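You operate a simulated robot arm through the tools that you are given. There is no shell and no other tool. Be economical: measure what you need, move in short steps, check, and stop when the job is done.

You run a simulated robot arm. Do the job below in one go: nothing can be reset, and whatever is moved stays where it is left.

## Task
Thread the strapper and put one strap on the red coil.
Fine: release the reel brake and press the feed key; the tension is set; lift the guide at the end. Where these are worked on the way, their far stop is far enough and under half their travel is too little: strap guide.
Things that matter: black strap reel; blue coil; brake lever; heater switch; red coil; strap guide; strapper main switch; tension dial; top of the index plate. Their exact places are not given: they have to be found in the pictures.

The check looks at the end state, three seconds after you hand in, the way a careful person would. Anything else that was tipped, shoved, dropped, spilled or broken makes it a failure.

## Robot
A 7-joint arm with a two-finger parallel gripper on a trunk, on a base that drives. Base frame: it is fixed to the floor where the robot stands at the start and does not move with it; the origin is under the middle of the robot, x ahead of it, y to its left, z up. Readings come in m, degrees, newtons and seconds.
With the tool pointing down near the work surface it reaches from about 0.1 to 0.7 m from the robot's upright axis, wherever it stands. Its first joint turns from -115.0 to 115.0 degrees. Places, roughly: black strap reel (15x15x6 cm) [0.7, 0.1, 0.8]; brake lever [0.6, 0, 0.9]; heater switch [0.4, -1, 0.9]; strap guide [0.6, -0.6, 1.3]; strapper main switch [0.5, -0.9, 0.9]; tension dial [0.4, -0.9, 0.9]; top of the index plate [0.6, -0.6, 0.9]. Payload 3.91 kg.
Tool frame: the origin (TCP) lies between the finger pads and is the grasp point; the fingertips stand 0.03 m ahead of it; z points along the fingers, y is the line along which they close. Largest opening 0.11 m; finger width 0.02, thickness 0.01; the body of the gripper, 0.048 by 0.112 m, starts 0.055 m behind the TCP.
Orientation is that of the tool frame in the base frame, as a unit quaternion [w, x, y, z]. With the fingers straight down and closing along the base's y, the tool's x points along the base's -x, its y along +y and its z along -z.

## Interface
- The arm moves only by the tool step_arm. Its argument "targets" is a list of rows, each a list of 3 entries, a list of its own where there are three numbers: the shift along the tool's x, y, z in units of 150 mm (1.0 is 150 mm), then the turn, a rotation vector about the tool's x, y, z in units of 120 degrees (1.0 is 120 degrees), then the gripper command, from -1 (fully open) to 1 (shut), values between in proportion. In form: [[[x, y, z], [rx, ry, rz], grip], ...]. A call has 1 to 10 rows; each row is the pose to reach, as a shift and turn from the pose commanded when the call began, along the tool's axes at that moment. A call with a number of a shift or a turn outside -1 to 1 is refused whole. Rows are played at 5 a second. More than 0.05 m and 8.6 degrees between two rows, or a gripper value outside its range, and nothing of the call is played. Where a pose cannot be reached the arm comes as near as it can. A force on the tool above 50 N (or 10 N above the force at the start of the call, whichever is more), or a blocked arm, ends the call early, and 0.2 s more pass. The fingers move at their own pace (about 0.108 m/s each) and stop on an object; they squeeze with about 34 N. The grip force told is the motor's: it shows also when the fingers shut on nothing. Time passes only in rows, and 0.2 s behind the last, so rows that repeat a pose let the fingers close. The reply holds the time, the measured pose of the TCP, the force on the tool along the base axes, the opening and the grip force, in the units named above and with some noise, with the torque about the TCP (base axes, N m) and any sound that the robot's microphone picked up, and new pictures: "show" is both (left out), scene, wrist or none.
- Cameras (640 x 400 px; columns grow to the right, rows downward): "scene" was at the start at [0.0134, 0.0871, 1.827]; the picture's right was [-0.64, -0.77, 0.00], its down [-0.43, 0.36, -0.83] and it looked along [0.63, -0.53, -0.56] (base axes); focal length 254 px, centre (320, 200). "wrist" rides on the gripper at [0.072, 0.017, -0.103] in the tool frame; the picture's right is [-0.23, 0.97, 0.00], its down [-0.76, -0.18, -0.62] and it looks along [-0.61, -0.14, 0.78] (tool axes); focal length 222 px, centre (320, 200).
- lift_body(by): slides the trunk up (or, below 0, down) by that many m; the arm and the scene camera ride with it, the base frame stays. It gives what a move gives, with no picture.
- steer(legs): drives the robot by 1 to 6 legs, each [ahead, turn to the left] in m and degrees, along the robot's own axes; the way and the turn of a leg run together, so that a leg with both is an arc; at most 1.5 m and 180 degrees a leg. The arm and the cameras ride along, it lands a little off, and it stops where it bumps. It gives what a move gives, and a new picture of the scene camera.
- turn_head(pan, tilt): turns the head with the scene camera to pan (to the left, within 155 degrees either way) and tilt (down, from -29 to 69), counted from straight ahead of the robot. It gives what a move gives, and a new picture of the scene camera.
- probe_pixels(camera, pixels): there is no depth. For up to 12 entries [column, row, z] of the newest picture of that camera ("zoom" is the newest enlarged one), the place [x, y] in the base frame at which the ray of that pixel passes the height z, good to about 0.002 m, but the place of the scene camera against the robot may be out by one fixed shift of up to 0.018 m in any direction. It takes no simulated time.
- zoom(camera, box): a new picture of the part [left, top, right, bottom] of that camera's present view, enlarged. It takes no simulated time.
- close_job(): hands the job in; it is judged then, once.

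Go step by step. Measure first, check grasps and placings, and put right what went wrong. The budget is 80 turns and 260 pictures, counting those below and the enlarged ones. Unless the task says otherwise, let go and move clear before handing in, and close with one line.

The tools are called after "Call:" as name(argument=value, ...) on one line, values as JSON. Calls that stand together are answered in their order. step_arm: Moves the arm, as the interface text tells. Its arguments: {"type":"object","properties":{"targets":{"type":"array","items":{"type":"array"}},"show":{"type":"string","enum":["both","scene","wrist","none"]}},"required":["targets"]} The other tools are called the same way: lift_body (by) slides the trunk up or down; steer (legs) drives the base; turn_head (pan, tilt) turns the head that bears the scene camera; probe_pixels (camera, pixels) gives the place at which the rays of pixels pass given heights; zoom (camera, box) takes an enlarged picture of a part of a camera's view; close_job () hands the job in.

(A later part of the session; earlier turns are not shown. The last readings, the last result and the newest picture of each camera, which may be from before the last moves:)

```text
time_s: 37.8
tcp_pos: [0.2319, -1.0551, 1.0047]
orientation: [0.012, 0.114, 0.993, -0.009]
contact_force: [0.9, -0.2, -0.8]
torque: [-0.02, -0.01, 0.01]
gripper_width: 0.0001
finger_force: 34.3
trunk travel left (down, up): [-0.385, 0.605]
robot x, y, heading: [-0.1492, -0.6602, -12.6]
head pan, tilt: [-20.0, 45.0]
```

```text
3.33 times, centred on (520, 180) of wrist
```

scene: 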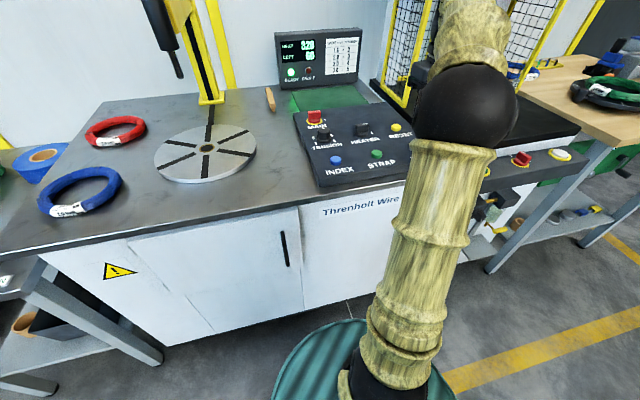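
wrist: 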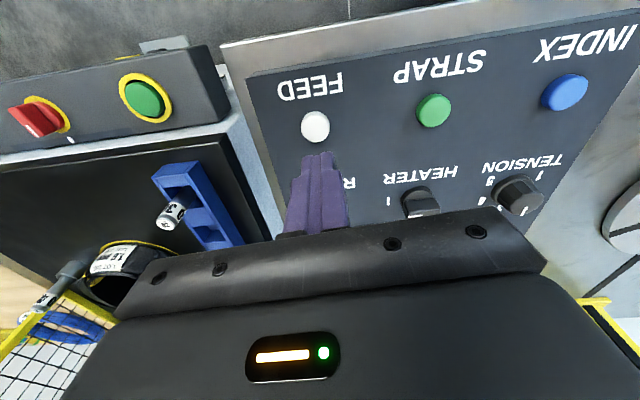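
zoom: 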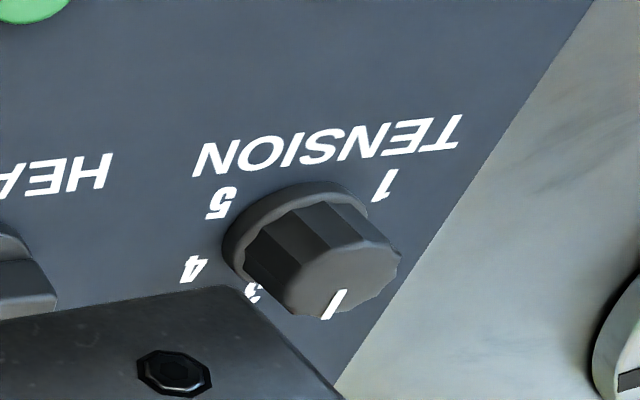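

FEED's top triangulates to (0.234,-1.063,0.90) and the dial mark indeed lines up with 3. Now I press FEED down.

Call:
step_arm(targets=[[[-0.01, -0.04, 0.2], [0, 0, 0], 1], [[-0.01, -0.04, 0.4], [0, 0, 0], 1], [[-0.01, -0.04, 0.48], [0, 0, 0], 1], [[-0.01, -0.04, 0.52], [0, 0, 0], 1], [[-0.01, -0.04, 0.55], [0, 0, 0], 1]], show="wrist")

```text
time_s: 39.0
tcp_pos: [0.2333, -1.0642, 0.925]
orientation: [0.014, 0.114, 0.993, -0.01]
contact_force: [1.3, 0.4, 15.8]
torque: [0.04, -0.06, -0.04]
gripper_width: 0.0
finger_force: 34.4
trunk travel left (down, up): [-0.385, 0.605]
robot x, y, heading: [-0.1494, -0.6644, -12.9]
head pan, tilt: [-20.0, 45.0]
heard: click
```

wrist: 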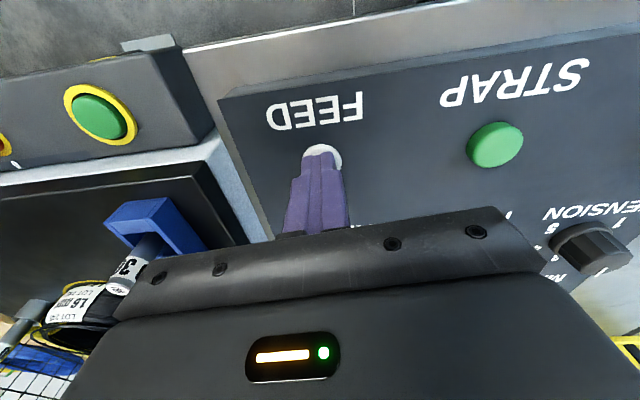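

A click was heard: FEED pressed. I rise and check the display for a fault.

Call:
step_arm(targets=[[[0, 0, -0.3], [0, 0, 0], 1], [[0, 0, -0.6], [0, 0, 0], 1], [[0, 0, -0.9], [0, 0, 0], 1]], show="scene")

Call:
zoom(camera="scene", box=[120, 0, 400, 180])

Call:
zoom(camera="scene", box=[265, 25, 365, 95])

```text
time_s: 39.8
tcp_pos: [0.2302, -1.0619, 1.0567]
orientation: [0.011, 0.115, 0.993, -0.008]
contact_force: [0.6, 0.2, -0.2]
torque: [-0.01, 0.01, -0.01]
gripper_width: 0.0001
finger_force: 33.8
trunk travel left (down, up): [-0.385, 0.605]
robot x, y, heading: [-0.1494, -0.6644, -12.8]
head pan, tilt: [-20.0, 45.0]
```

scene: 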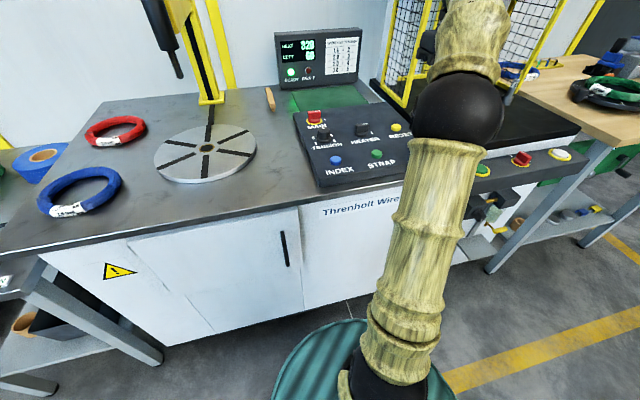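

```text
2.22 times, centred on (260, 90) of scene
```

zoom: 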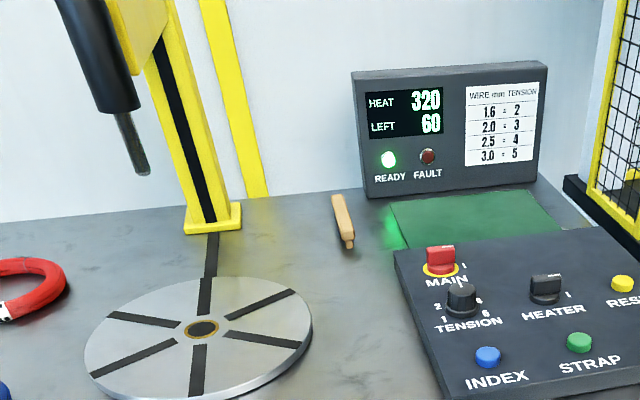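

```text
5.71 times, centred on (315, 60) of scene
```

zoom: 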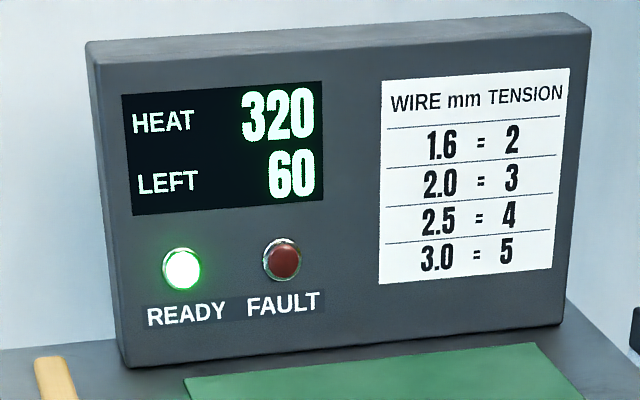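

READY lit, FAULT dark, so the feed took. Now I retract the arm and drive back left to stand before the red coil.

Call:
step_arm(targets=[[[0.15, 0.25, 0], [0, 0, 0], -1], [[0.3, 0.5, 0], [0, 0, 0], -1], [[0.45, 0.75, 0], [0, 0, 0], -1], [[0.6, 1, 0], [0, 0, 0], -1]], show="none")

Call:
step_arm(targets=[[[0.05, 0.25, -0.1], [0, 0, 0], -1], [[0.1, 0.5, -0.2], [0, 0, 0], -1], [[0.1, 0.75, -0.3], [0, 0, 0], -1], [[0.1, 0.95, -0.3], [0, 0, 0], -1]], show="none")

Call:
steer(legs=[[0, -90], [-0.42, 0], [0, 90], [0.04, 0]])

```text
time_s: 40.8
tcp_pos: [0.1776, -0.8926, 1.0525]
orientation: [0.011, 0.115, 0.993, -0.008]
contact_force: [0.3, -0.3, -0.1]
torque: [0.02, 0.0, 0.0]
gripper_width: 0.11
finger_force: 0.1
trunk travel left (down, up): [-0.385, 0.605]
robot x, y, heading: [-0.1556, -0.66, -12.6]
head pan, tilt: [-20.0, 45.0]
```

```text
time_s: 41.8
tcp_pos: [0.1951, -0.751, 1.0965]
orientation: [0.011, 0.115, 0.993, -0.008]
contact_force: [0.4, -0.1, 0.3]
torque: [-0.01, 0.01, 0.01]
gripper_width: 0.1101
finger_force: 0.0
trunk travel left (down, up): [-0.385, 0.605]
robot x, y, heading: [-0.1466, -0.6618, -12.7]
head pan, tilt: [-20.0, 45.0]
```

```text
time_s: 52.6
tcp_pos: [0.3249, -0.3423, 1.0976]
orientation: [0.013, 0.107, 0.994, -0.008]
contact_force: [0.3, 0.7, -0.3]
torque: [0.0, 0.0, 0.0]
gripper_width: 0.1101
finger_force: 0.1
trunk travel left (down, up): [-0.385, 0.605]
robot x, y, heading: [-0.0253, -0.2582, -11.9]
head pan, tilt: [-20.0, 45.0]
```

scene: 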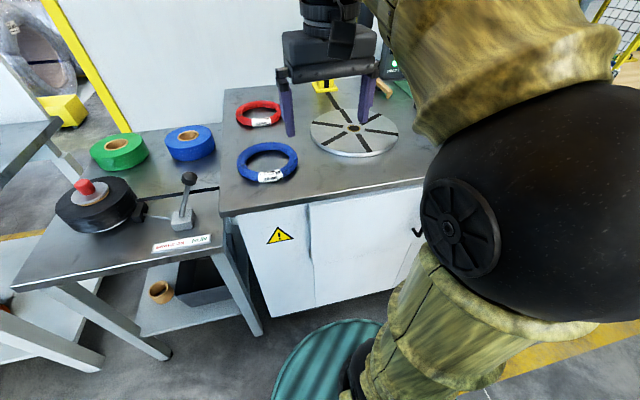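

I'm before the coil now (red at (258,113)). I tilt the tool 40° forward so that it reaches farther and the wrist camera sees the coil.

Call:
step_arm(targets=[[[0, 0, 0], [0, -0.067, 0], -1], [[0, 0, 0], [0, -0.133, 0], -1], [[0, 0, 0], [0, -0.2, 0], -1], [[0, 0, 0], [0, -0.267, 0], -1], [[0, 0, 0], [0, -0.333, 0], -1]], show="both")

Call:
probe_pixels(camera="scene", pixels=[[258, 113, 0.87], [236, 114, 0.87], [281, 112, 0.87], [258, 101, 0.87], [258, 127, 0.86], [267, 162, 0.87], [354, 130, 0.875]])

```text
time_s: 53.8
tcp_pos: [0.3934, -0.3697, 1.0403]
orientation: [0.322, 0.096, 0.941, -0.039]
contact_force: [-0.1, -1.1, -1.2]
torque: [0.05, 0.02, 0.0]
gripper_width: 0.1098
finger_force: 0.1
out of reach, approached as far as the arm can: row 3, 4, 5
trunk travel left (down, up): [-0.385, 0.605]
robot x, y, heading: [-0.0206, -0.2593, -11.9]
head pan, tilt: [-20.0, 45.0]
```

scene: 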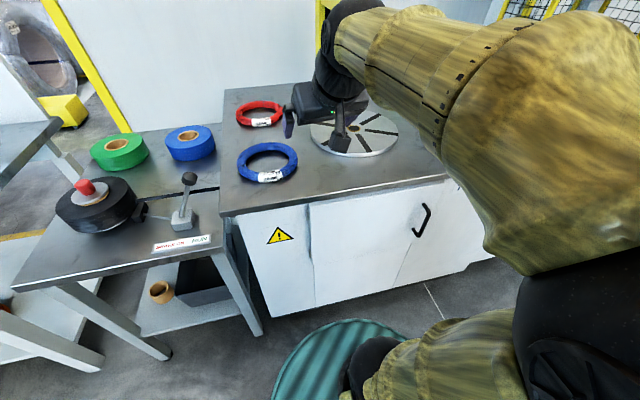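
wrist: 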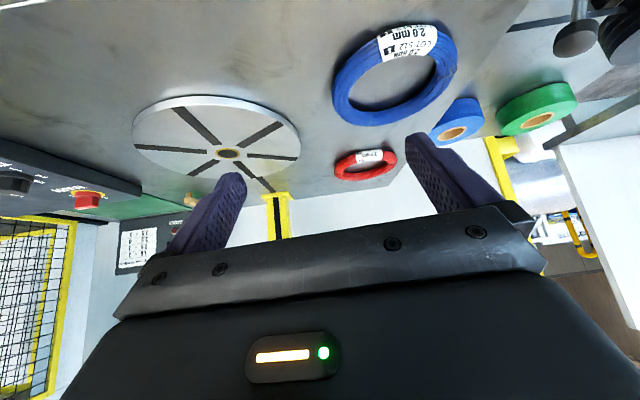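

```text
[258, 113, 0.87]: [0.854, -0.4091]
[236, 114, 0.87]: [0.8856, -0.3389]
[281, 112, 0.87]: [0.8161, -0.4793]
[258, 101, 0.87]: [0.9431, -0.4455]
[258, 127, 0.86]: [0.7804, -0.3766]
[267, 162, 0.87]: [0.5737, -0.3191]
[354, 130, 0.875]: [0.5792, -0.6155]
```

The wrist now sees the red coil (366,165) and the plate hub (230,154). Probing both.

Call:
probe_pixels(camera="wrist", pixels=[[366, 165, 0.87], [336, 171, 0.87], [397, 159, 0.87], [370, 150, 0.88], [362, 181, 0.86], [230, 154, 0.875], [136, 145, 0.87], [300, 153, 0.87]])

Call:
zoom(camera="wrist", box=[310, 130, 420, 200])

```text
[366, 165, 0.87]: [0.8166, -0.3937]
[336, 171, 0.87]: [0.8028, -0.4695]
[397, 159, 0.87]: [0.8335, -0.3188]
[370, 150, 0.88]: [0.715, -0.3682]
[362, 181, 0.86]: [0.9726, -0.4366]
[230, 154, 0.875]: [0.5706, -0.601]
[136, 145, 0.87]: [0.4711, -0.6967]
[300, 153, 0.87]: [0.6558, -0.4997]
```

```text
5.71 times, centred on (365, 165) of wrist
```

zoom: 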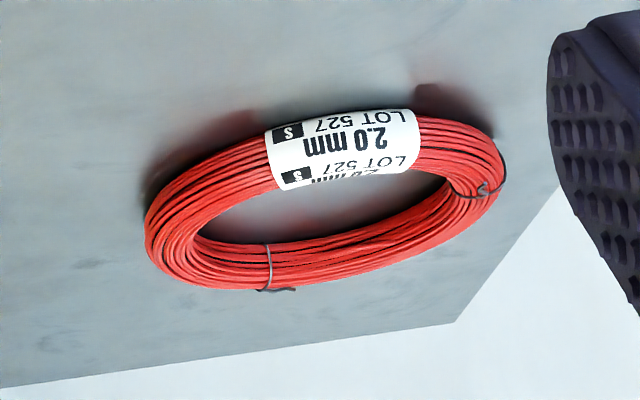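

Coil: centre ≈(0.820,-0.396), outer Ø 0.154, rim ≈2.5 cm; hub (0.571,-0.601). I move the base 4 cm ahead to gain reach.

Call:
steer(legs=[[0.04, 0]])

Call:
step_arm(targets=[[[-0.1, -0.05, 0.25], [0, 0, 0], -1], [[-0.25, -0.1, 0.4], [0, 0, 0], -1], [[-0.45, -0.1, 0.55], [0, 0, 0], -1], [[-0.65, -0.1, 0.7], [0, 0, 0], -1]], show="both")

```text
time_s: 54.6
tcp_pos: [0.4308, -0.3826, 1.0403]
orientation: [0.321, 0.101, 0.941, -0.039]
contact_force: [-0.7, -0.1, -0.2]
torque: [0.02, 0.01, -0.03]
gripper_width: 0.1101
finger_force: 0.1
trunk travel left (down, up): [-0.385, 0.605]
robot x, y, heading: [0.0191, -0.2634, -11.8]
head pan, tilt: [-20.0, 45.0]
```

scene: 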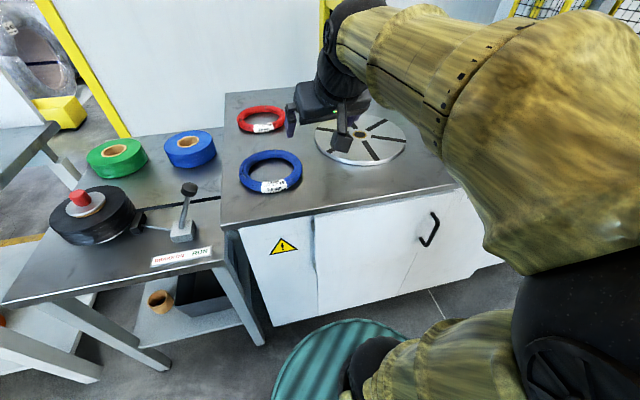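

```text
time_s: 55.6
tcp_pos: [0.5665, -0.4278, 1.0167]
orientation: [0.321, 0.1, 0.941, -0.039]
contact_force: [-0.9, 1.1, -0.4]
torque: [0.0, 0.0, -0.02]
gripper_width: 0.1099
finger_force: 0.1
trunk travel left (down, up): [-0.385, 0.605]
robot x, y, heading: [0.0173, -0.266, -12.2]
head pan, tilt: [-20.0, 45.0]
```

scene: 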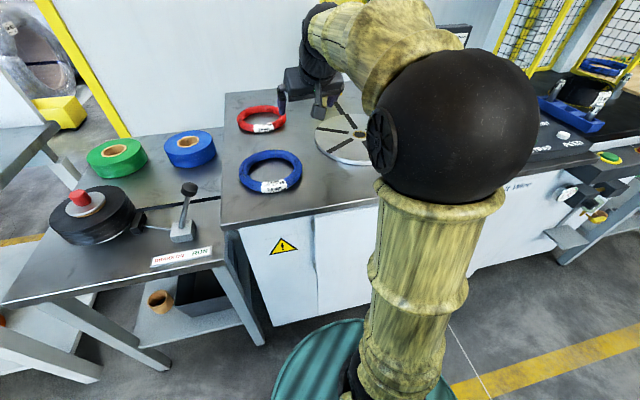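
wrist: 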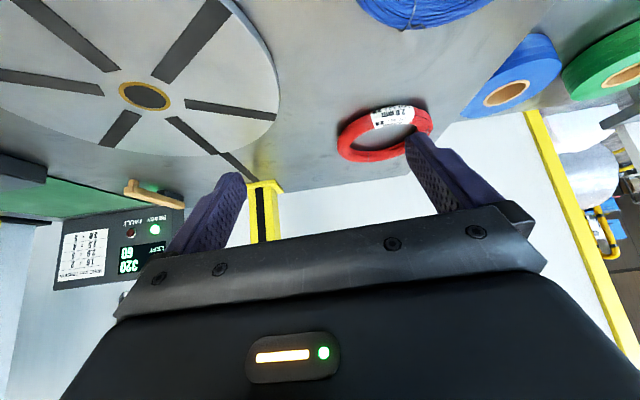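

The guide rod hangs over the plate hub, so I'll pinch the coil on its left rim (≈(0.833,-0.333)) to stay clear of the rod. Moving over there in steps.

Call:
step_arm(targets=[[[-0.15, 0.15, 0.19], [0, 0, 0], -1], [[-0.3, 0.3, 0.38], [0, 0, 0], -1], [[-0.46, 0.45, 0.58], [0, 0, 0], -1], [[-0.61, 0.6, 0.77], [0, 0, 0], -1], [[-0.77, 0.75, 0.96], [0, 0, 0], -1]], show="both")

```text
time_s: 56.8
tcp_pos: [0.7667, -0.354, 0.9715]
orientation: [0.322, 0.1, 0.941, -0.039]
contact_force: [-0.2, -0.1, -0.7]
torque: [0.01, -0.02, 0.03]
gripper_width: 0.1102
finger_force: 0.2
trunk travel left (down, up): [-0.385, 0.605]
robot x, y, heading: [0.0176, -0.2656, -11.9]
head pan, tilt: [-20.0, 45.0]
```

scene: 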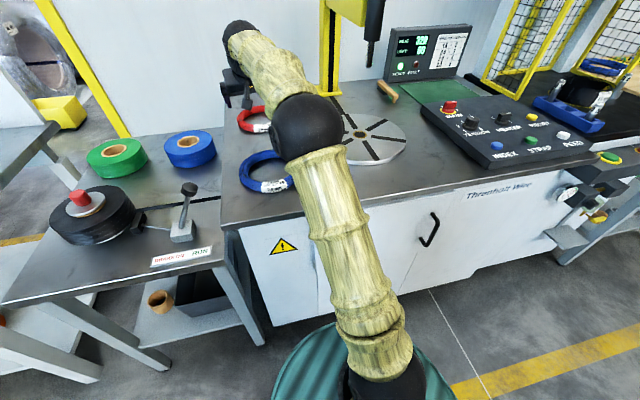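
wrist: 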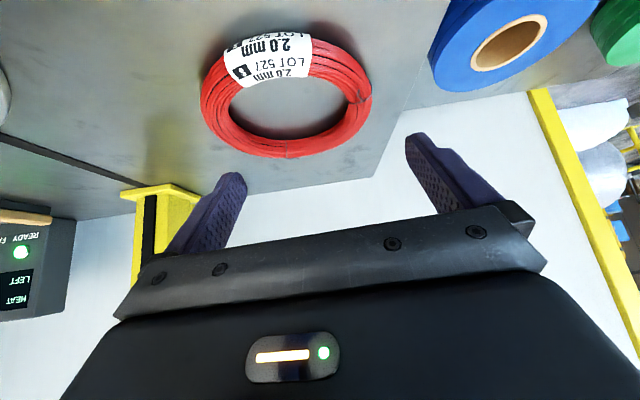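

Reach is good. Coil now at (288,97) in the wrist picture; measuring it from here.

Call:
probe_pixels(camera="wrist", pixels=[[201, 108, 0.872], [372, 92, 0.872], [278, 158, 0.868], [262, 35, 0.87], [290, 38, 0.885], [285, 108, 0.872], [345, 92, 0.875]])

Call:
zoom(camera="wrist", box=[180, 20, 440, 190])

Call:
probe_pixels(camera="scene", pixels=[[372, 66, 1.08], [372, 66, 1.05], [372, 66, 1.0], [360, 133, 0.875]])

```text
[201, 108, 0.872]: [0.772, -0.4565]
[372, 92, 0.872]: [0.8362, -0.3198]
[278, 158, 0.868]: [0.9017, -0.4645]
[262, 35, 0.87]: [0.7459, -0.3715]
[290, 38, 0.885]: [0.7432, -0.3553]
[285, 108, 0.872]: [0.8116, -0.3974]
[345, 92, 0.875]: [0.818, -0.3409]
```

```text
2.35 times, centred on (310, 105) of wrist
```

zoom: 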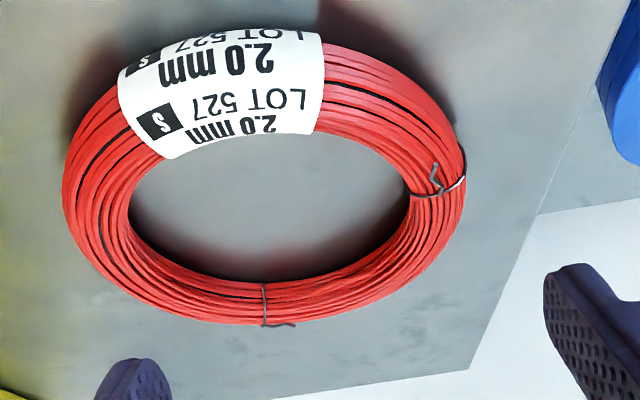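

```text
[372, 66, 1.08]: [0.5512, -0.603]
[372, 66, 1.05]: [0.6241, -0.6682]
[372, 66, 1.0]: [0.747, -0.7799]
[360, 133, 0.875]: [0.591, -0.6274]
```

The left rim centre is ≈(0.83,-0.334). I go above it and then straight down to z ≈0.897 with open fingers straddling the rim.

Call:
step_arm(targets=[[[-0.076, 0.11, 0.215], [0, 0, 0], -1], [[-0.153, 0.22, 0.429], [0, 0, 0], -1], [[-0.1, 0.22, 0.5], [0, 0, 0], -1], [[-0.05, 0.22, 0.565], [0, 0, 0], -1], [[0.0, 0.22, 0.62], [0, 0, 0], -1]], show="both")

```text
time_s: 58.0
tcp_pos: [0.8285, -0.3354, 0.8971]
orientation: [0.321, 0.102, 0.941, -0.039]
contact_force: [-0.5, 0.0, -0.3]
torque: [-0.01, 0.03, 0.04]
gripper_width: 0.1103
finger_force: 0.0
trunk travel left (down, up): [-0.385, 0.605]
robot x, y, heading: [0.0166, -0.2654, -11.7]
head pan, tilt: [-20.0, 45.0]
```

scene: 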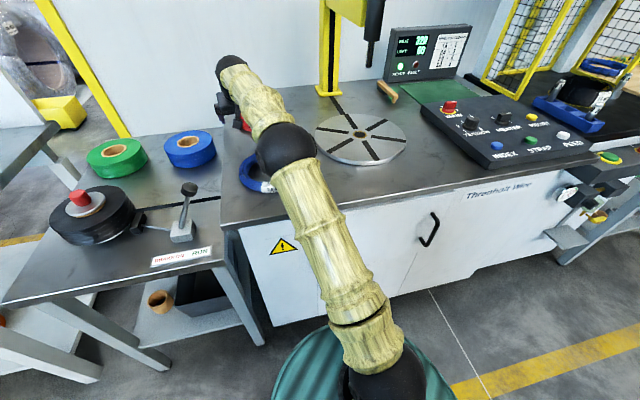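
wrist: 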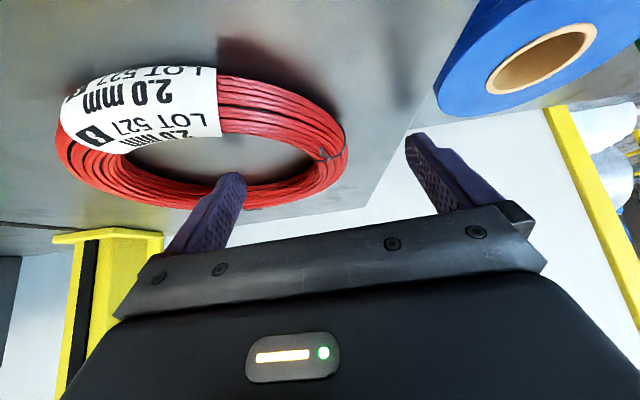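

The tips sit ~1.5 cm ahead of the rim's mid-line because of the tilt. I ease back and 5 mm down, then close.

Call:
step_arm(targets=[[[0.05, 0, -0.02], [0, 0, 0], -1], [[0.105, 0, -0.04], [0, 0, 0], -1], [[0.105, 0, -0.04], [0, 0, 0], 0], [[0.105, 0, -0.04], [0, 0, 0], 0.5], [[0.105, 0, -0.04], [0, 0, 0], 1], [[0.105, 0, -0.04], [0, 0, 0], 1], [[0.105, 0, -0.04], [0, 0, 0], 1]], show="both")

```text
time_s: 59.6
tcp_pos: [0.8129, -0.3338, 0.8928]
orientation: [0.322, 0.102, 0.941, -0.04]
contact_force: [-0.4, -2.5, 2.6]
torque: [0.17, 0.03, 0.01]
gripper_width: 0.0239
finger_force: 34.2
trunk travel left (down, up): [-0.385, 0.605]
robot x, y, heading: [0.0203, -0.2651, -12.1]
head pan, tilt: [-20.0, 45.0]
```

scene: 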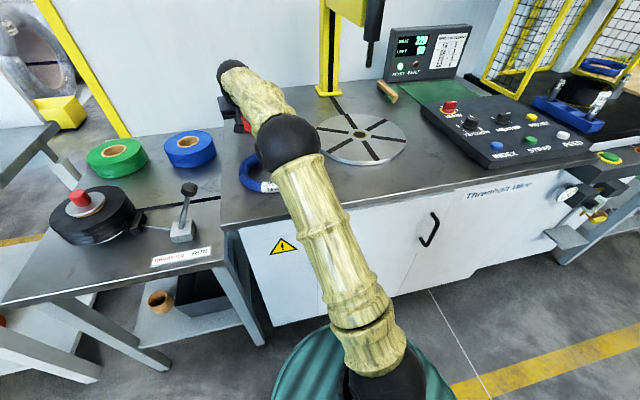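
wrist: 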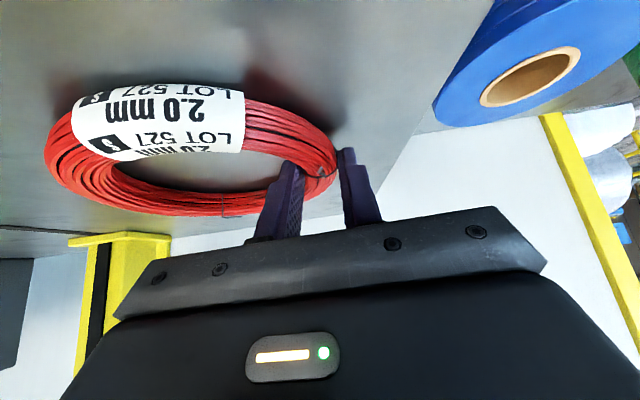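

Gripped on the rim (width 0.024). Lift 4 cm and check hang.

Call:
step_arm(targets=[[[-0.041, 0, -0.053], [0, 0, 0], 1], [[-0.082, 0, -0.105], [0, 0, 0], 1], [[-0.123, 0, -0.158], [0, 0, 0], 1], [[-0.164, 0, -0.21], [0, 0, 0], 1], [[-0.164, 0, -0.21], [0, 0, 0], 1]], show="both")

Call:
zoom(camera="scene", box=[190, 40, 420, 200])

```text
time_s: 60.8
tcp_pos: [0.8122, -0.3339, 0.9344]
orientation: [0.321, 0.1, 0.941, -0.039]
contact_force: [-0.7, 0.4, -3.9]
torque: [0.24, -0.05, 0.0]
gripper_width: 0.0244
finger_force: 34.0
trunk travel left (down, up): [-0.385, 0.605]
robot x, y, heading: [0.0169, -0.2657, -12.0]
head pan, tilt: [-20.0, 45.0]
```

scene: 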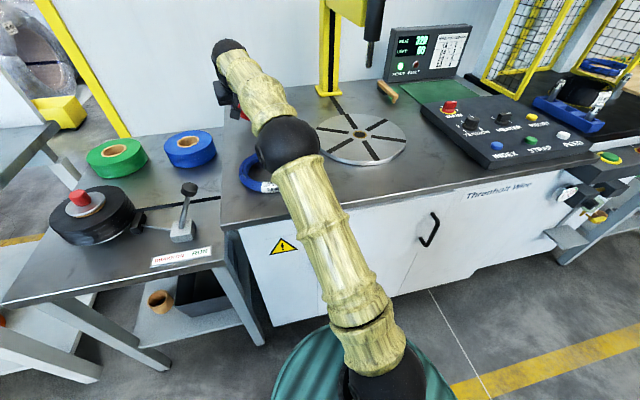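
wrist: 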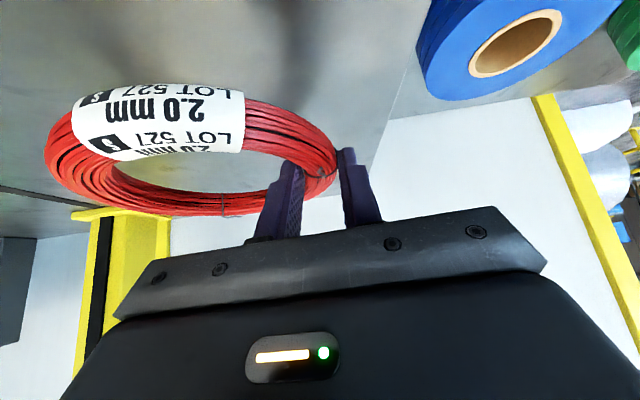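

```text
2.50 times, centred on (305, 120) of scene
```

zoom: 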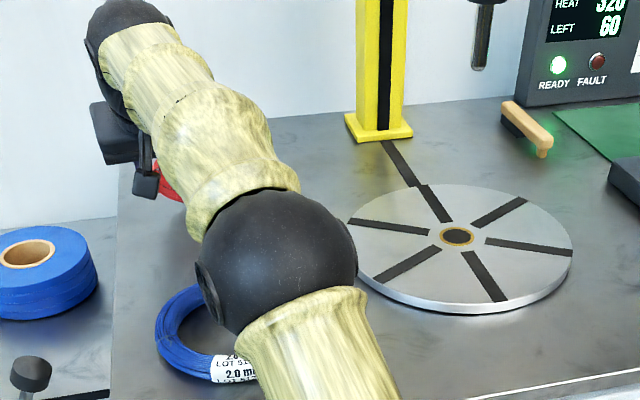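

It holds level (≈0.4 kg). I measure the held coil's centre relative to the TCP.

Call:
probe_pixels(camera="wrist", pixels=[[338, 163, 0.913], [45, 148, 0.913], [180, 215, 0.907], [200, 83, 0.922], [110, 85, 0.922], [330, 140, 0.915], [60, 185, 0.91], [240, 95, 0.92]])

Call:
zoom(camera="wrist", box=[30, 60, 360, 240])

```text
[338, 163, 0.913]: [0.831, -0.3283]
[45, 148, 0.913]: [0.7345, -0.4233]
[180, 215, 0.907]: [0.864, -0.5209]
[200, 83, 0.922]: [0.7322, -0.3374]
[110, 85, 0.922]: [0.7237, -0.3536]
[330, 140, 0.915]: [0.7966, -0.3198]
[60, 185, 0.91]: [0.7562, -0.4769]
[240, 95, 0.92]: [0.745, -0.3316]
```

```text
1.94 times, centred on (195, 150) of wrist
```

zoom: 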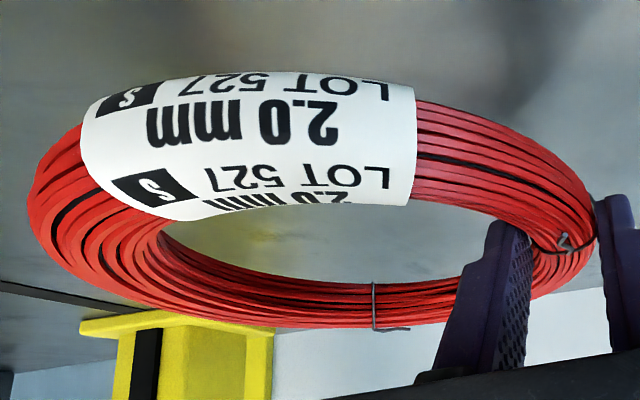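

The coil centre lies ≈1.6 cm ahead and 6.35 cm right of the TCP. I carry it toward the hub (0.571,-0.601), half way first.

Call:
step_arm(targets=[[[0.09, -0.165, -0.16], [0, 0, 0], 1], [[0.19, -0.36, -0.28], [0, 0, 0], 1], [[0.3, -0.58, -0.38], [0, 0, 0], 1], [[0.456, -0.827, -0.483], [0, 0, 0], 1]], show="scene")

Call:
step_arm(targets=[[[0.1, -0.18, -0.1], [0, 0, 0], 1], [[0.2, -0.36, -0.2], [0, 0, 0], 1], [[0.32, -0.6, -0.33], [0, 0, 0], 1], [[0.456, -0.827, -0.483], [0, 0, 0], 1]], show="both")

```text
time_s: 61.8
tcp_pos: [0.6897, -0.4334, 0.9508]
orientation: [0.322, 0.101, 0.941, -0.04]
contact_force: [1.2, 1.6, -3.6]
torque: [0.23, 0.0, -0.01]
gripper_width: 0.0242
finger_force: 33.8
trunk travel left (down, up): [-0.385, 0.605]
robot x, y, heading: [0.0175, -0.2668, -12.1]
head pan, tilt: [-20.0, 45.0]
```

scene: 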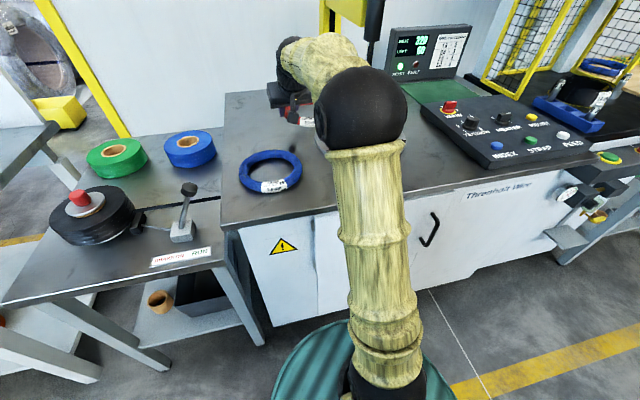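

```text
time_s: 62.8
tcp_pos: [0.5668, -0.5324, 0.9673]
orientation: [0.322, 0.101, 0.941, -0.04]
contact_force: [0.3, 0.0, -3.6]
torque: [0.23, -0.01, -0.03]
gripper_width: 0.0243
finger_force: 33.8
trunk travel left (down, up): [-0.385, 0.605]
robot x, y, heading: [0.0172, -0.266, -11.8]
head pan, tilt: [-20.0, 45.0]
```

scene: 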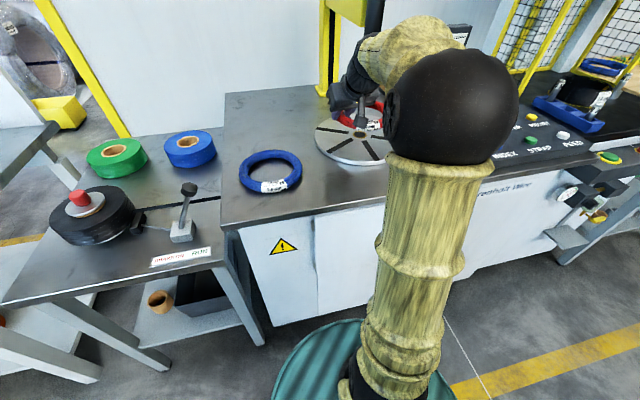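
wrist: 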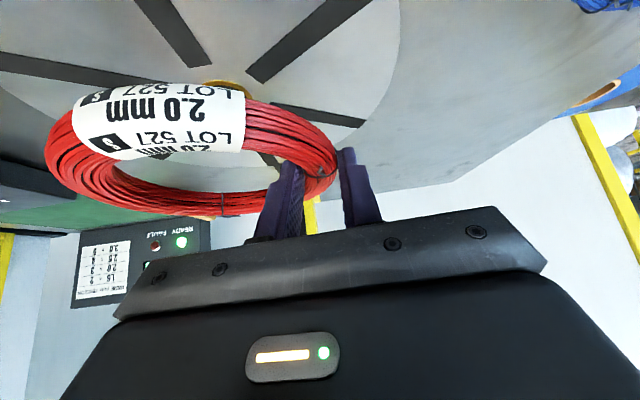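

Hub shows behind the label at ≈(228,92); I lower 3.5 cm and look again to compare hub and hole centre.

Call:
step_arm(targets=[[[0.072, 0, 0.092], [0, 0, 0], 1], [[0.144, 0, 0.184], [0, 0, 0], 1]], show="wrist")

Call:
zoom(camera="wrist", box=[30, 60, 360, 240])

Call:
zoom(camera="scene", box=[290, 60, 450, 180])

```text
time_s: 63.4
tcp_pos: [0.5666, -0.5339, 0.9316]
orientation: [0.322, 0.101, 0.941, -0.04]
contact_force: [0.0, 0.6, -3.1]
torque: [0.26, 0.0, 0.0]
gripper_width: 0.0243
finger_force: 34.1
trunk travel left (down, up): [-0.385, 0.605]
robot x, y, heading: [0.0169, -0.2669, -11.7]
head pan, tilt: [-20.0, 45.0]
```

wrist: 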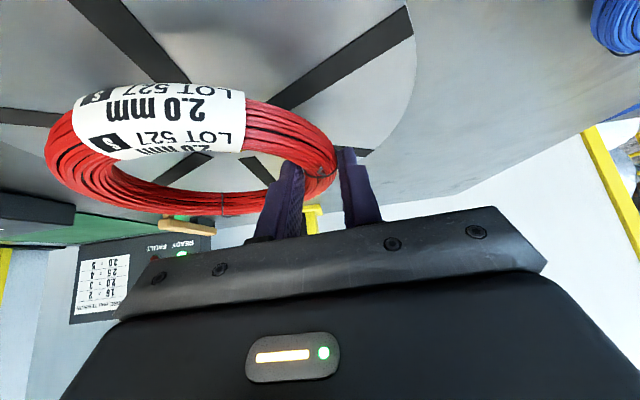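

```text
1.94 times, centred on (195, 150) of wrist
```

zoom: 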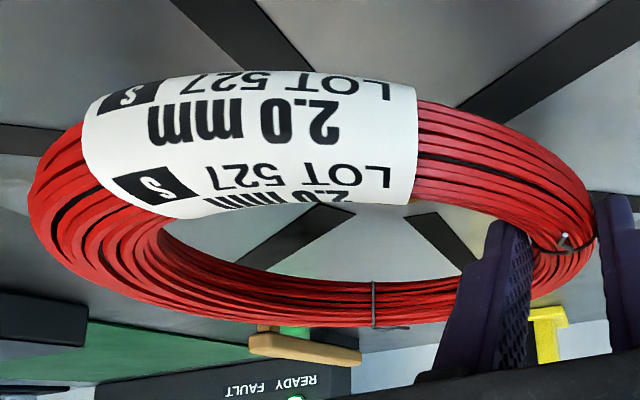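

```text
3.33 times, centred on (370, 120) of scene
```

zoom: 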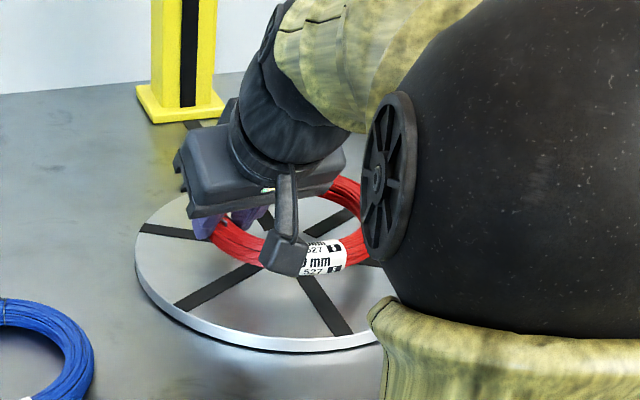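

Slots show the hub behind the label; near centre already. I lower gently and watch the force for touchdown.

Call:
step_arm(targets=[[[0.041, 0, 0.0525], [0, 0, 0], 1], [[0.066, 0, 0.084], [0, 0, 0], 1], [[0.09, 0, 0.115], [0, 0, 0], 1]], show="none")

Call:
step_arm(targets=[[[0.012, 0, 0.016], [0, 0, 0], 1], [[0.025, 0, 0.032], [0, 0, 0], 1]], show="wrist")

```text
time_s: 64.2
tcp_pos: [0.5661, -0.5341, 0.9098]
orientation: [0.321, 0.102, 0.941, -0.04]
contact_force: [1.0, -0.4, -3.4]
torque: [0.28, -0.01, -0.01]
gripper_width: 0.0243
finger_force: 34.1
trunk travel left (down, up): [-0.385, 0.605]
robot x, y, heading: [0.0206, -0.268, -12.2]
head pan, tilt: [-20.0, 45.0]
```

```text
time_s: 64.8
tcp_pos: [0.5661, -0.5332, 0.9073]
orientation: [0.326, 0.101, 0.939, -0.042]
contact_force: [3.0, -1.4, 21.5]
torque: [0.22, 0.58, 0.12]
gripper_width: 0.0242
finger_force: 34.1
trunk travel left (down, up): [-0.385, 0.605]
robot x, y, heading: [0.0183, -0.2664, -12.0]
head pan, tilt: [-20.0, 45.0]
```

wrist: 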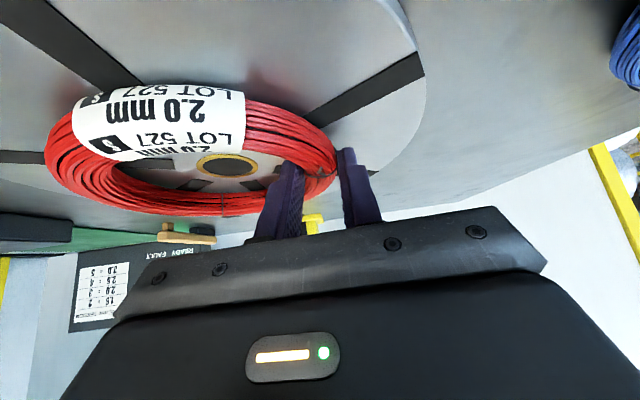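

Touchdown at TCP z 0.907; the hub is visible in the hole at (227,166). Zoom to judge centring.

Call:
zoom(camera="wrist", box=[30, 70, 350, 240])

Call:
probe_pixels(camera="wrist", pixels=[[227, 166, 0.875], [196, 164, 0.875], [259, 167, 0.875], [227, 152, 0.875], [227, 178, 0.875]])

Call:
zoom(camera="scene", box=[310, 80, 410, 180])

```text
2.00 times, centred on (190, 155) of wrist
```

zoom: 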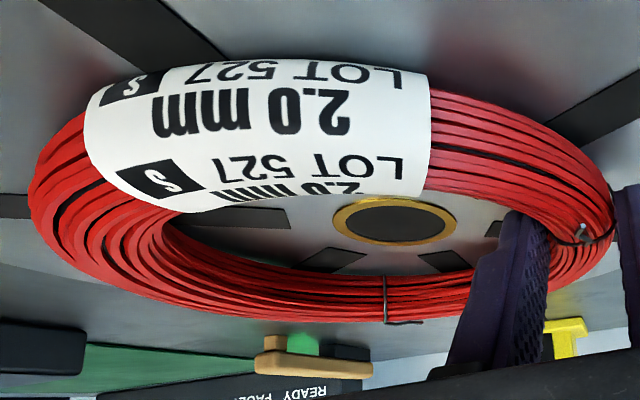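

```text
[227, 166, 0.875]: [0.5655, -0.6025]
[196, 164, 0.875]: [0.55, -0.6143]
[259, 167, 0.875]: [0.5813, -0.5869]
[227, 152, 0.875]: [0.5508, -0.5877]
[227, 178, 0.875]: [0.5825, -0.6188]
```

```text
4.00 times, centred on (360, 130) of scene
```

zoom: 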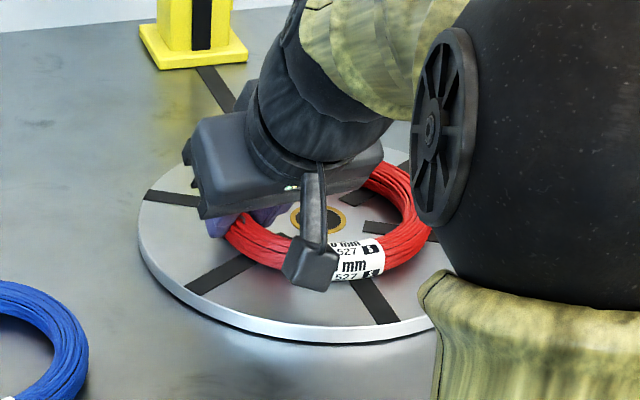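

Ring rests on the plate with hub roughly central. I open the fingers halfway, lift 8 cm straight up and draw back to look.

Call:
step_arm(targets=[[[0, 0, 0], [0, 0, 0], 0.3], [[0, 0, 0], [0, 0, 0], 0.2], [[0, 0, 0], [0, 0, 0], 0.2], [[-0.08, 0, -0.105], [0, 0, 0], 0.2], [[-0.2, 0, -0.26], [0, 0, 0], 0.2], [[-0.32, 0, -0.42], [0, 0, 0], 0.2]], show="wrist")

Call:
step_arm(targets=[[[0.25, 0.1, -0.15], [0, 0, 0], -1], [[0.45, 0.2, -0.3], [0, 0, 0], -1], [[0.65, 0.35, -0.45], [0, 0, 0], -1]], show="both")

```text
time_s: 66.2
tcp_pos: [0.5665, -0.5322, 0.9839]
orientation: [0.321, 0.101, 0.941, -0.04]
contact_force: [0.0, 0.2, 0.6]
torque: [0.0, 0.0, -0.02]
gripper_width: 0.0439
finger_force: 0.2
trunk travel left (down, up): [-0.385, 0.605]
robot x, y, heading: [0.0198, -0.2652, -12.0]
head pan, tilt: [-20.0, 45.0]
```

wrist: 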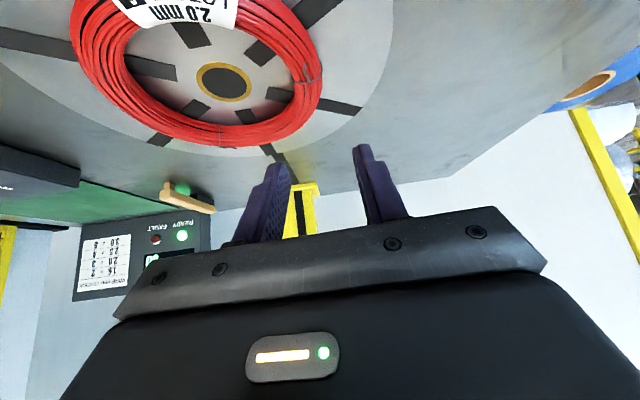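

```text
time_s: 67.0
tcp_pos: [0.4609, -0.4549, 0.9755]
orientation: [0.321, 0.102, 0.941, -0.039]
contact_force: [0.1, -0.4, -0.8]
torque: [0.02, 0.05, -0.04]
gripper_width: 0.1101
finger_force: 0.1
trunk travel left (down, up): [-0.385, 0.605]
robot x, y, heading: [0.0202, -0.2662, -12.0]
head pan, tilt: [-20.0, 45.0]
```

scene: 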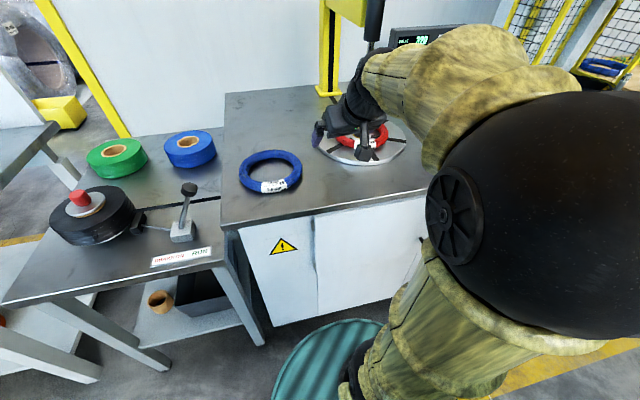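
wrist: 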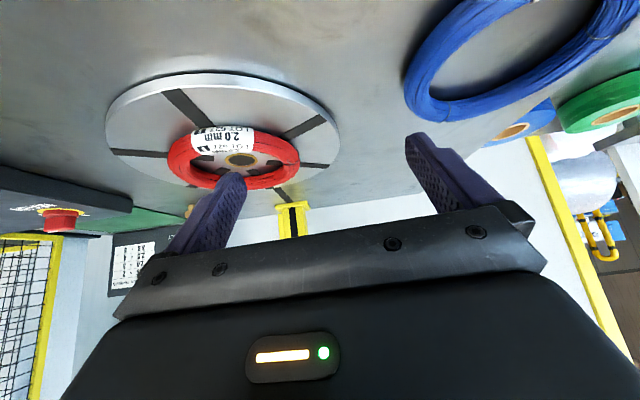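

The coil sits on the plate round the hub (240,160). Enlarging for the offset.

Call:
zoom(camera="wrist", box=[100, 60, 350, 220])

Call:
probe_pixels(camera="wrist", pixels=[[168, 160, 0.885], [300, 165, 0.885], [240, 160, 0.875], [195, 180, 0.88], [210, 128, 0.887], [255, 131, 0.887]])

```text
2.50 times, centred on (225, 140) of wrist
```

zoom: 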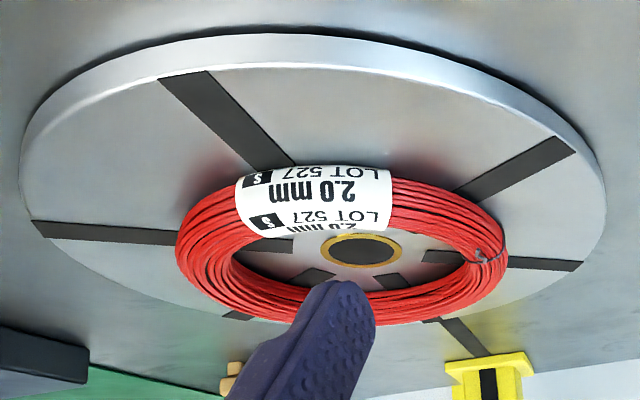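

```text
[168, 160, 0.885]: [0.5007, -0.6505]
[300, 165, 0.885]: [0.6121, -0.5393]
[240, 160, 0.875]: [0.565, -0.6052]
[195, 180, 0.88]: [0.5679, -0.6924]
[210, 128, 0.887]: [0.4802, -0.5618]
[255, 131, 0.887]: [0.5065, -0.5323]
```

The coil is centred on the hub within a few mm. Now the guide: I raise the trunk, straighten the tool, and drive to stand before the plate.

Call:
lift_body(by=0.2)

Call:
step_arm(targets=[[[0.1, 0, -0.1], [0, 0.067, 0], -1], [[0.2, 0, -0.2], [0, 0.133, 0], -1], [[0.3, 0.1, -0.25], [0, 0.2, 0], -1], [[0.4, 0.2, -0.3], [0, 0.267, 0], -1], [[0.5, 0.3, -0.3], [0, 0.325, 0], -1]], show="scene")

```text
time_s: 69.2
tcp_pos: [0.4626, -0.456, 1.1771]
orientation: [0.321, 0.101, 0.941, -0.039]
contact_force: [0.3, -0.3, -0.5]
torque: [-0.02, 0.02, -0.01]
gripper_width: 0.1102
finger_force: 0.0
trunk travel left (down, up): [-0.585, 0.405]
robot x, y, heading: [0.0171, -0.2655, -11.9]
head pan, tilt: [-20.0, 45.0]
```

```text
time_s: 70.4
tcp_pos: [0.3874, -0.3924, 1.1646]
orientation: [-0.012, 0.108, 0.994, -0.004]
contact_force: [-1.1, 0.6, 0.4]
torque: [-0.01, 0.01, 0.02]
gripper_width: 0.1106
finger_force: 0.1
trunk travel left (down, up): [-0.585, 0.405]
robot x, y, heading: [0.0174, -0.2674, -12.0]
head pan, tilt: [-20.0, 45.0]
```

scene: 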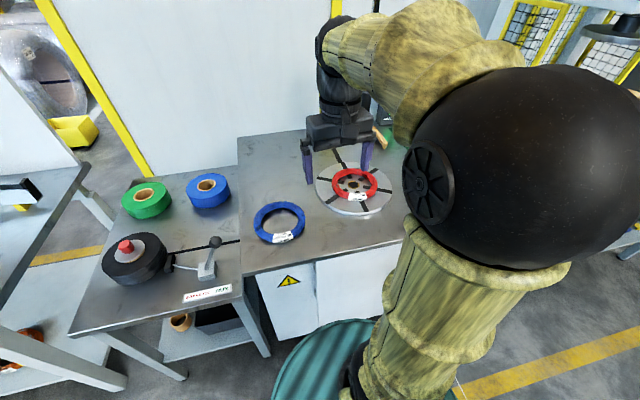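

Coil looks well centred (355,185). Driving to stand in front of the plate.

Call:
steer(legs=[[-0.06, 0], [0, -90], [0.22, 0], [0, 90]])

Call:
lift_body(by=0.38)

Call:
step_arm(targets=[[[0, 0, 0], [0.0, 0, 0], 1]], show="wrist")

Call:
turn_head(pan=0, tilt=35)

```text
time_s: 80.3
tcp_pos: [0.2828, -0.5958, 1.1644]
orientation: [-0.011, 0.109, 0.994, -0.004]
contact_force: [0.7, -0.3, 0.5]
torque: [-0.03, 0.0, -0.01]
gripper_width: 0.1099
finger_force: 0.0
trunk travel left (down, up): [-0.585, 0.405]
robot x, y, heading: [-0.0872, -0.4685, -11.7]
head pan, tilt: [-20.0, 45.0]
```

scene: 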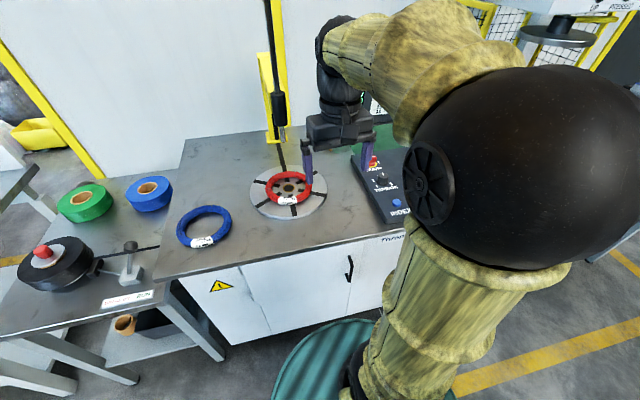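

```text
time_s: 84.0
tcp_pos: [0.2829, -0.5958, 1.5452]
orientation: [-0.011, 0.109, 0.994, -0.004]
contact_force: [-0.3, -0.2, -0.1]
torque: [0.03, 0.0, 0.02]
gripper_width: 0.1098
finger_force: 0.0
trunk travel left (down, up): [-0.965, 0.025]
robot x, y, heading: [-0.0892, -0.4699, -11.8]
head pan, tilt: [-20.0, 45.0]
```

```text
time_s: 84.4
tcp_pos: [0.2824, -0.5948, 1.5451]
orientation: [-0.011, 0.109, 0.994, -0.004]
contact_force: [-0.1, 0.5, -0.9]
torque: [-0.01, -0.01, 0.02]
gripper_width: 0.0265
finger_force: 0.0
trunk travel left (down, up): [-0.965, 0.025]
robot x, y, heading: [-0.0887, -0.4693, -12.0]
head pan, tilt: [-20.0, 45.0]
```

wrist: 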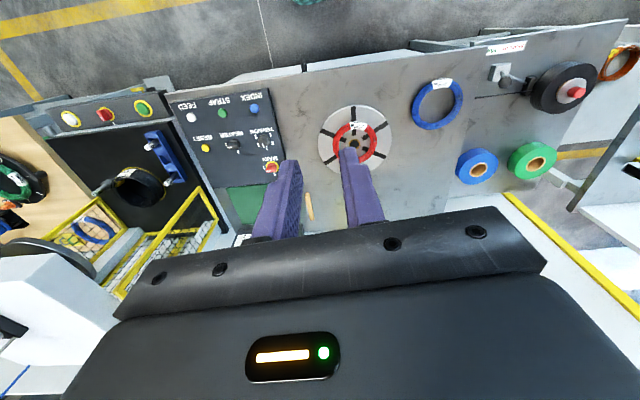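

```text
time_s: 85.2
tcp_pos: [0.2814, -0.5949, 1.5455]
orientation: [-0.011, 0.109, 0.994, -0.004]
contact_force: [0.2, -0.2, -0.5]
torque: [0.0, 0.04, -0.02]
gripper_width: 0.0
finger_force: 34.0
trunk travel left (down, up): [-0.965, 0.025]
robot x, y, heading: [-0.0865, -0.4695, -11.7]
head pan, tilt: [0.0, 35.0]
```

scene: 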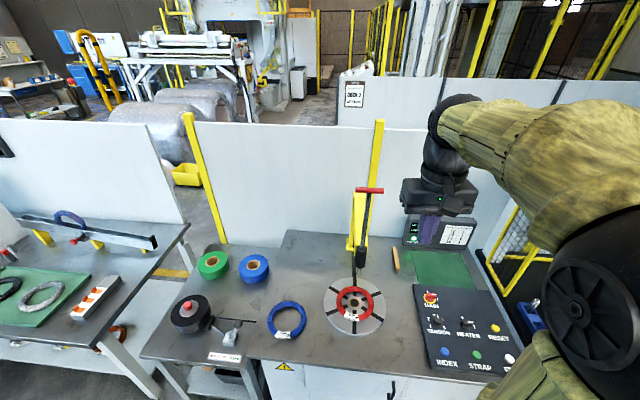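

The red T-grip is clearly seen at (369,190), its rod tip at (354,286) above the hub. I probe heights for consistency.

Call:
probe_pixels(camera="scene", pixels=[[369, 190, 1.5], [369, 190, 1.45], [369, 190, 1.4], [369, 190, 1.35], [354, 287, 1.1], [354, 287, 1.05], [361, 242, 1.2], [353, 304, 0.875], [356, 190, 1.4], [383, 190, 1.4]])

Call:
zoom(camera="scene", box=[310, 170, 430, 330])

```text
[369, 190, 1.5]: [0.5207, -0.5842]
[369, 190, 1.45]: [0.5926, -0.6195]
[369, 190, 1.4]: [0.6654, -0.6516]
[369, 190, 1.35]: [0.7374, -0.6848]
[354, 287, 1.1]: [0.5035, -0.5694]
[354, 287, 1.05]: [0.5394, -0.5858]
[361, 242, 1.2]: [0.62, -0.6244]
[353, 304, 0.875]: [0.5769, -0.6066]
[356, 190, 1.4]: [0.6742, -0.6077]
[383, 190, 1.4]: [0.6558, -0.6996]
```

```text
2.50 times, centred on (370, 250) of scene
```

zoom: 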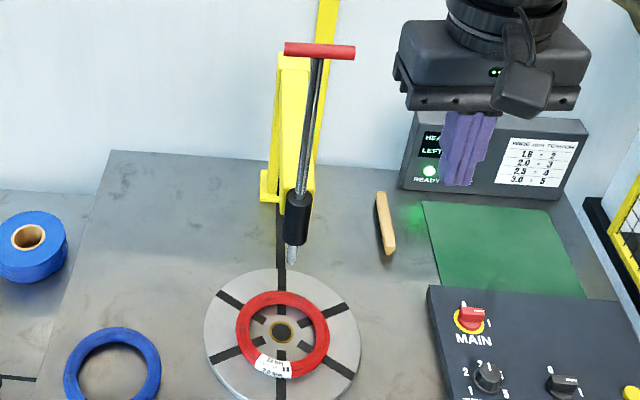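

The guide rod is over the hub; T-bar centre ≈(0.567,-0.609,1.46), running left–right. I turn the tool 90° about its axis so the fingers close fore-aft on the bar.

Call:
step_arm(targets=[[[0, 0, 0], [0, 0, 0.0625], -1], [[0, 0, 0], [0, 0, 0.125], -1], [[0, 0, 0], [0, 0, 0.1875], -1], [[0, 0, 0], [0, 0, 0.25], -1], [[0, 0, 0], [0, 0, 0.3125], -1], [[0, 0, 0], [0, 0, 0.375], -1]], show="none")

Call:
step_arm(targets=[[[0, 0, 0], [0, 0, 0.0625], -1], [[0, 0, 0], [0, 0, 0.125], -1], [[0, 0, 0], [0, 0, 0.1875], -1], [[0, 0, 0], [0, 0, 0.25], -1], [[0, 0, 0], [0, 0, 0.3125], -1], [[0, 0, 0], [0, 0, 0.375], -1]], show="both")

```text
time_s: 86.7
tcp_pos: [0.282, -0.5963, 1.5448]
orientation: [-0.008, 0.482, 0.876, -0.008]
contact_force: [0.5, 0.9, 1.0]
torque: [0.0, -0.01, -0.03]
gripper_width: 0.1102
finger_force: 0.2
trunk travel left (down, up): [-0.965, 0.025]
robot x, y, heading: [-0.0854, -0.4682, -11.7]
head pan, tilt: [0.0, 35.0]
```

```text
time_s: 88.0
tcp_pos: [0.2825, -0.5972, 1.5448]
orientation: [-0.004, 0.78, 0.625, -0.011]
contact_force: [0.0, 0.1, 0.8]
torque: [-0.01, -0.02, -0.03]
gripper_width: 0.1101
finger_force: 0.1
trunk travel left (down, up): [-0.965, 0.025]
robot x, y, heading: [-0.0893, -0.4656, -11.8]
head pan, tilt: [0.0, 35.0]
```

scene: 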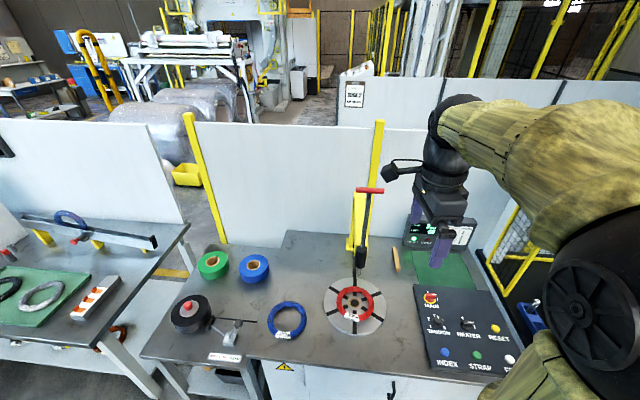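
wrist: 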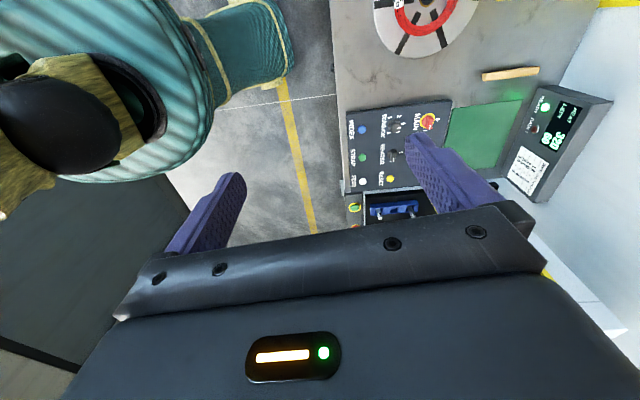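

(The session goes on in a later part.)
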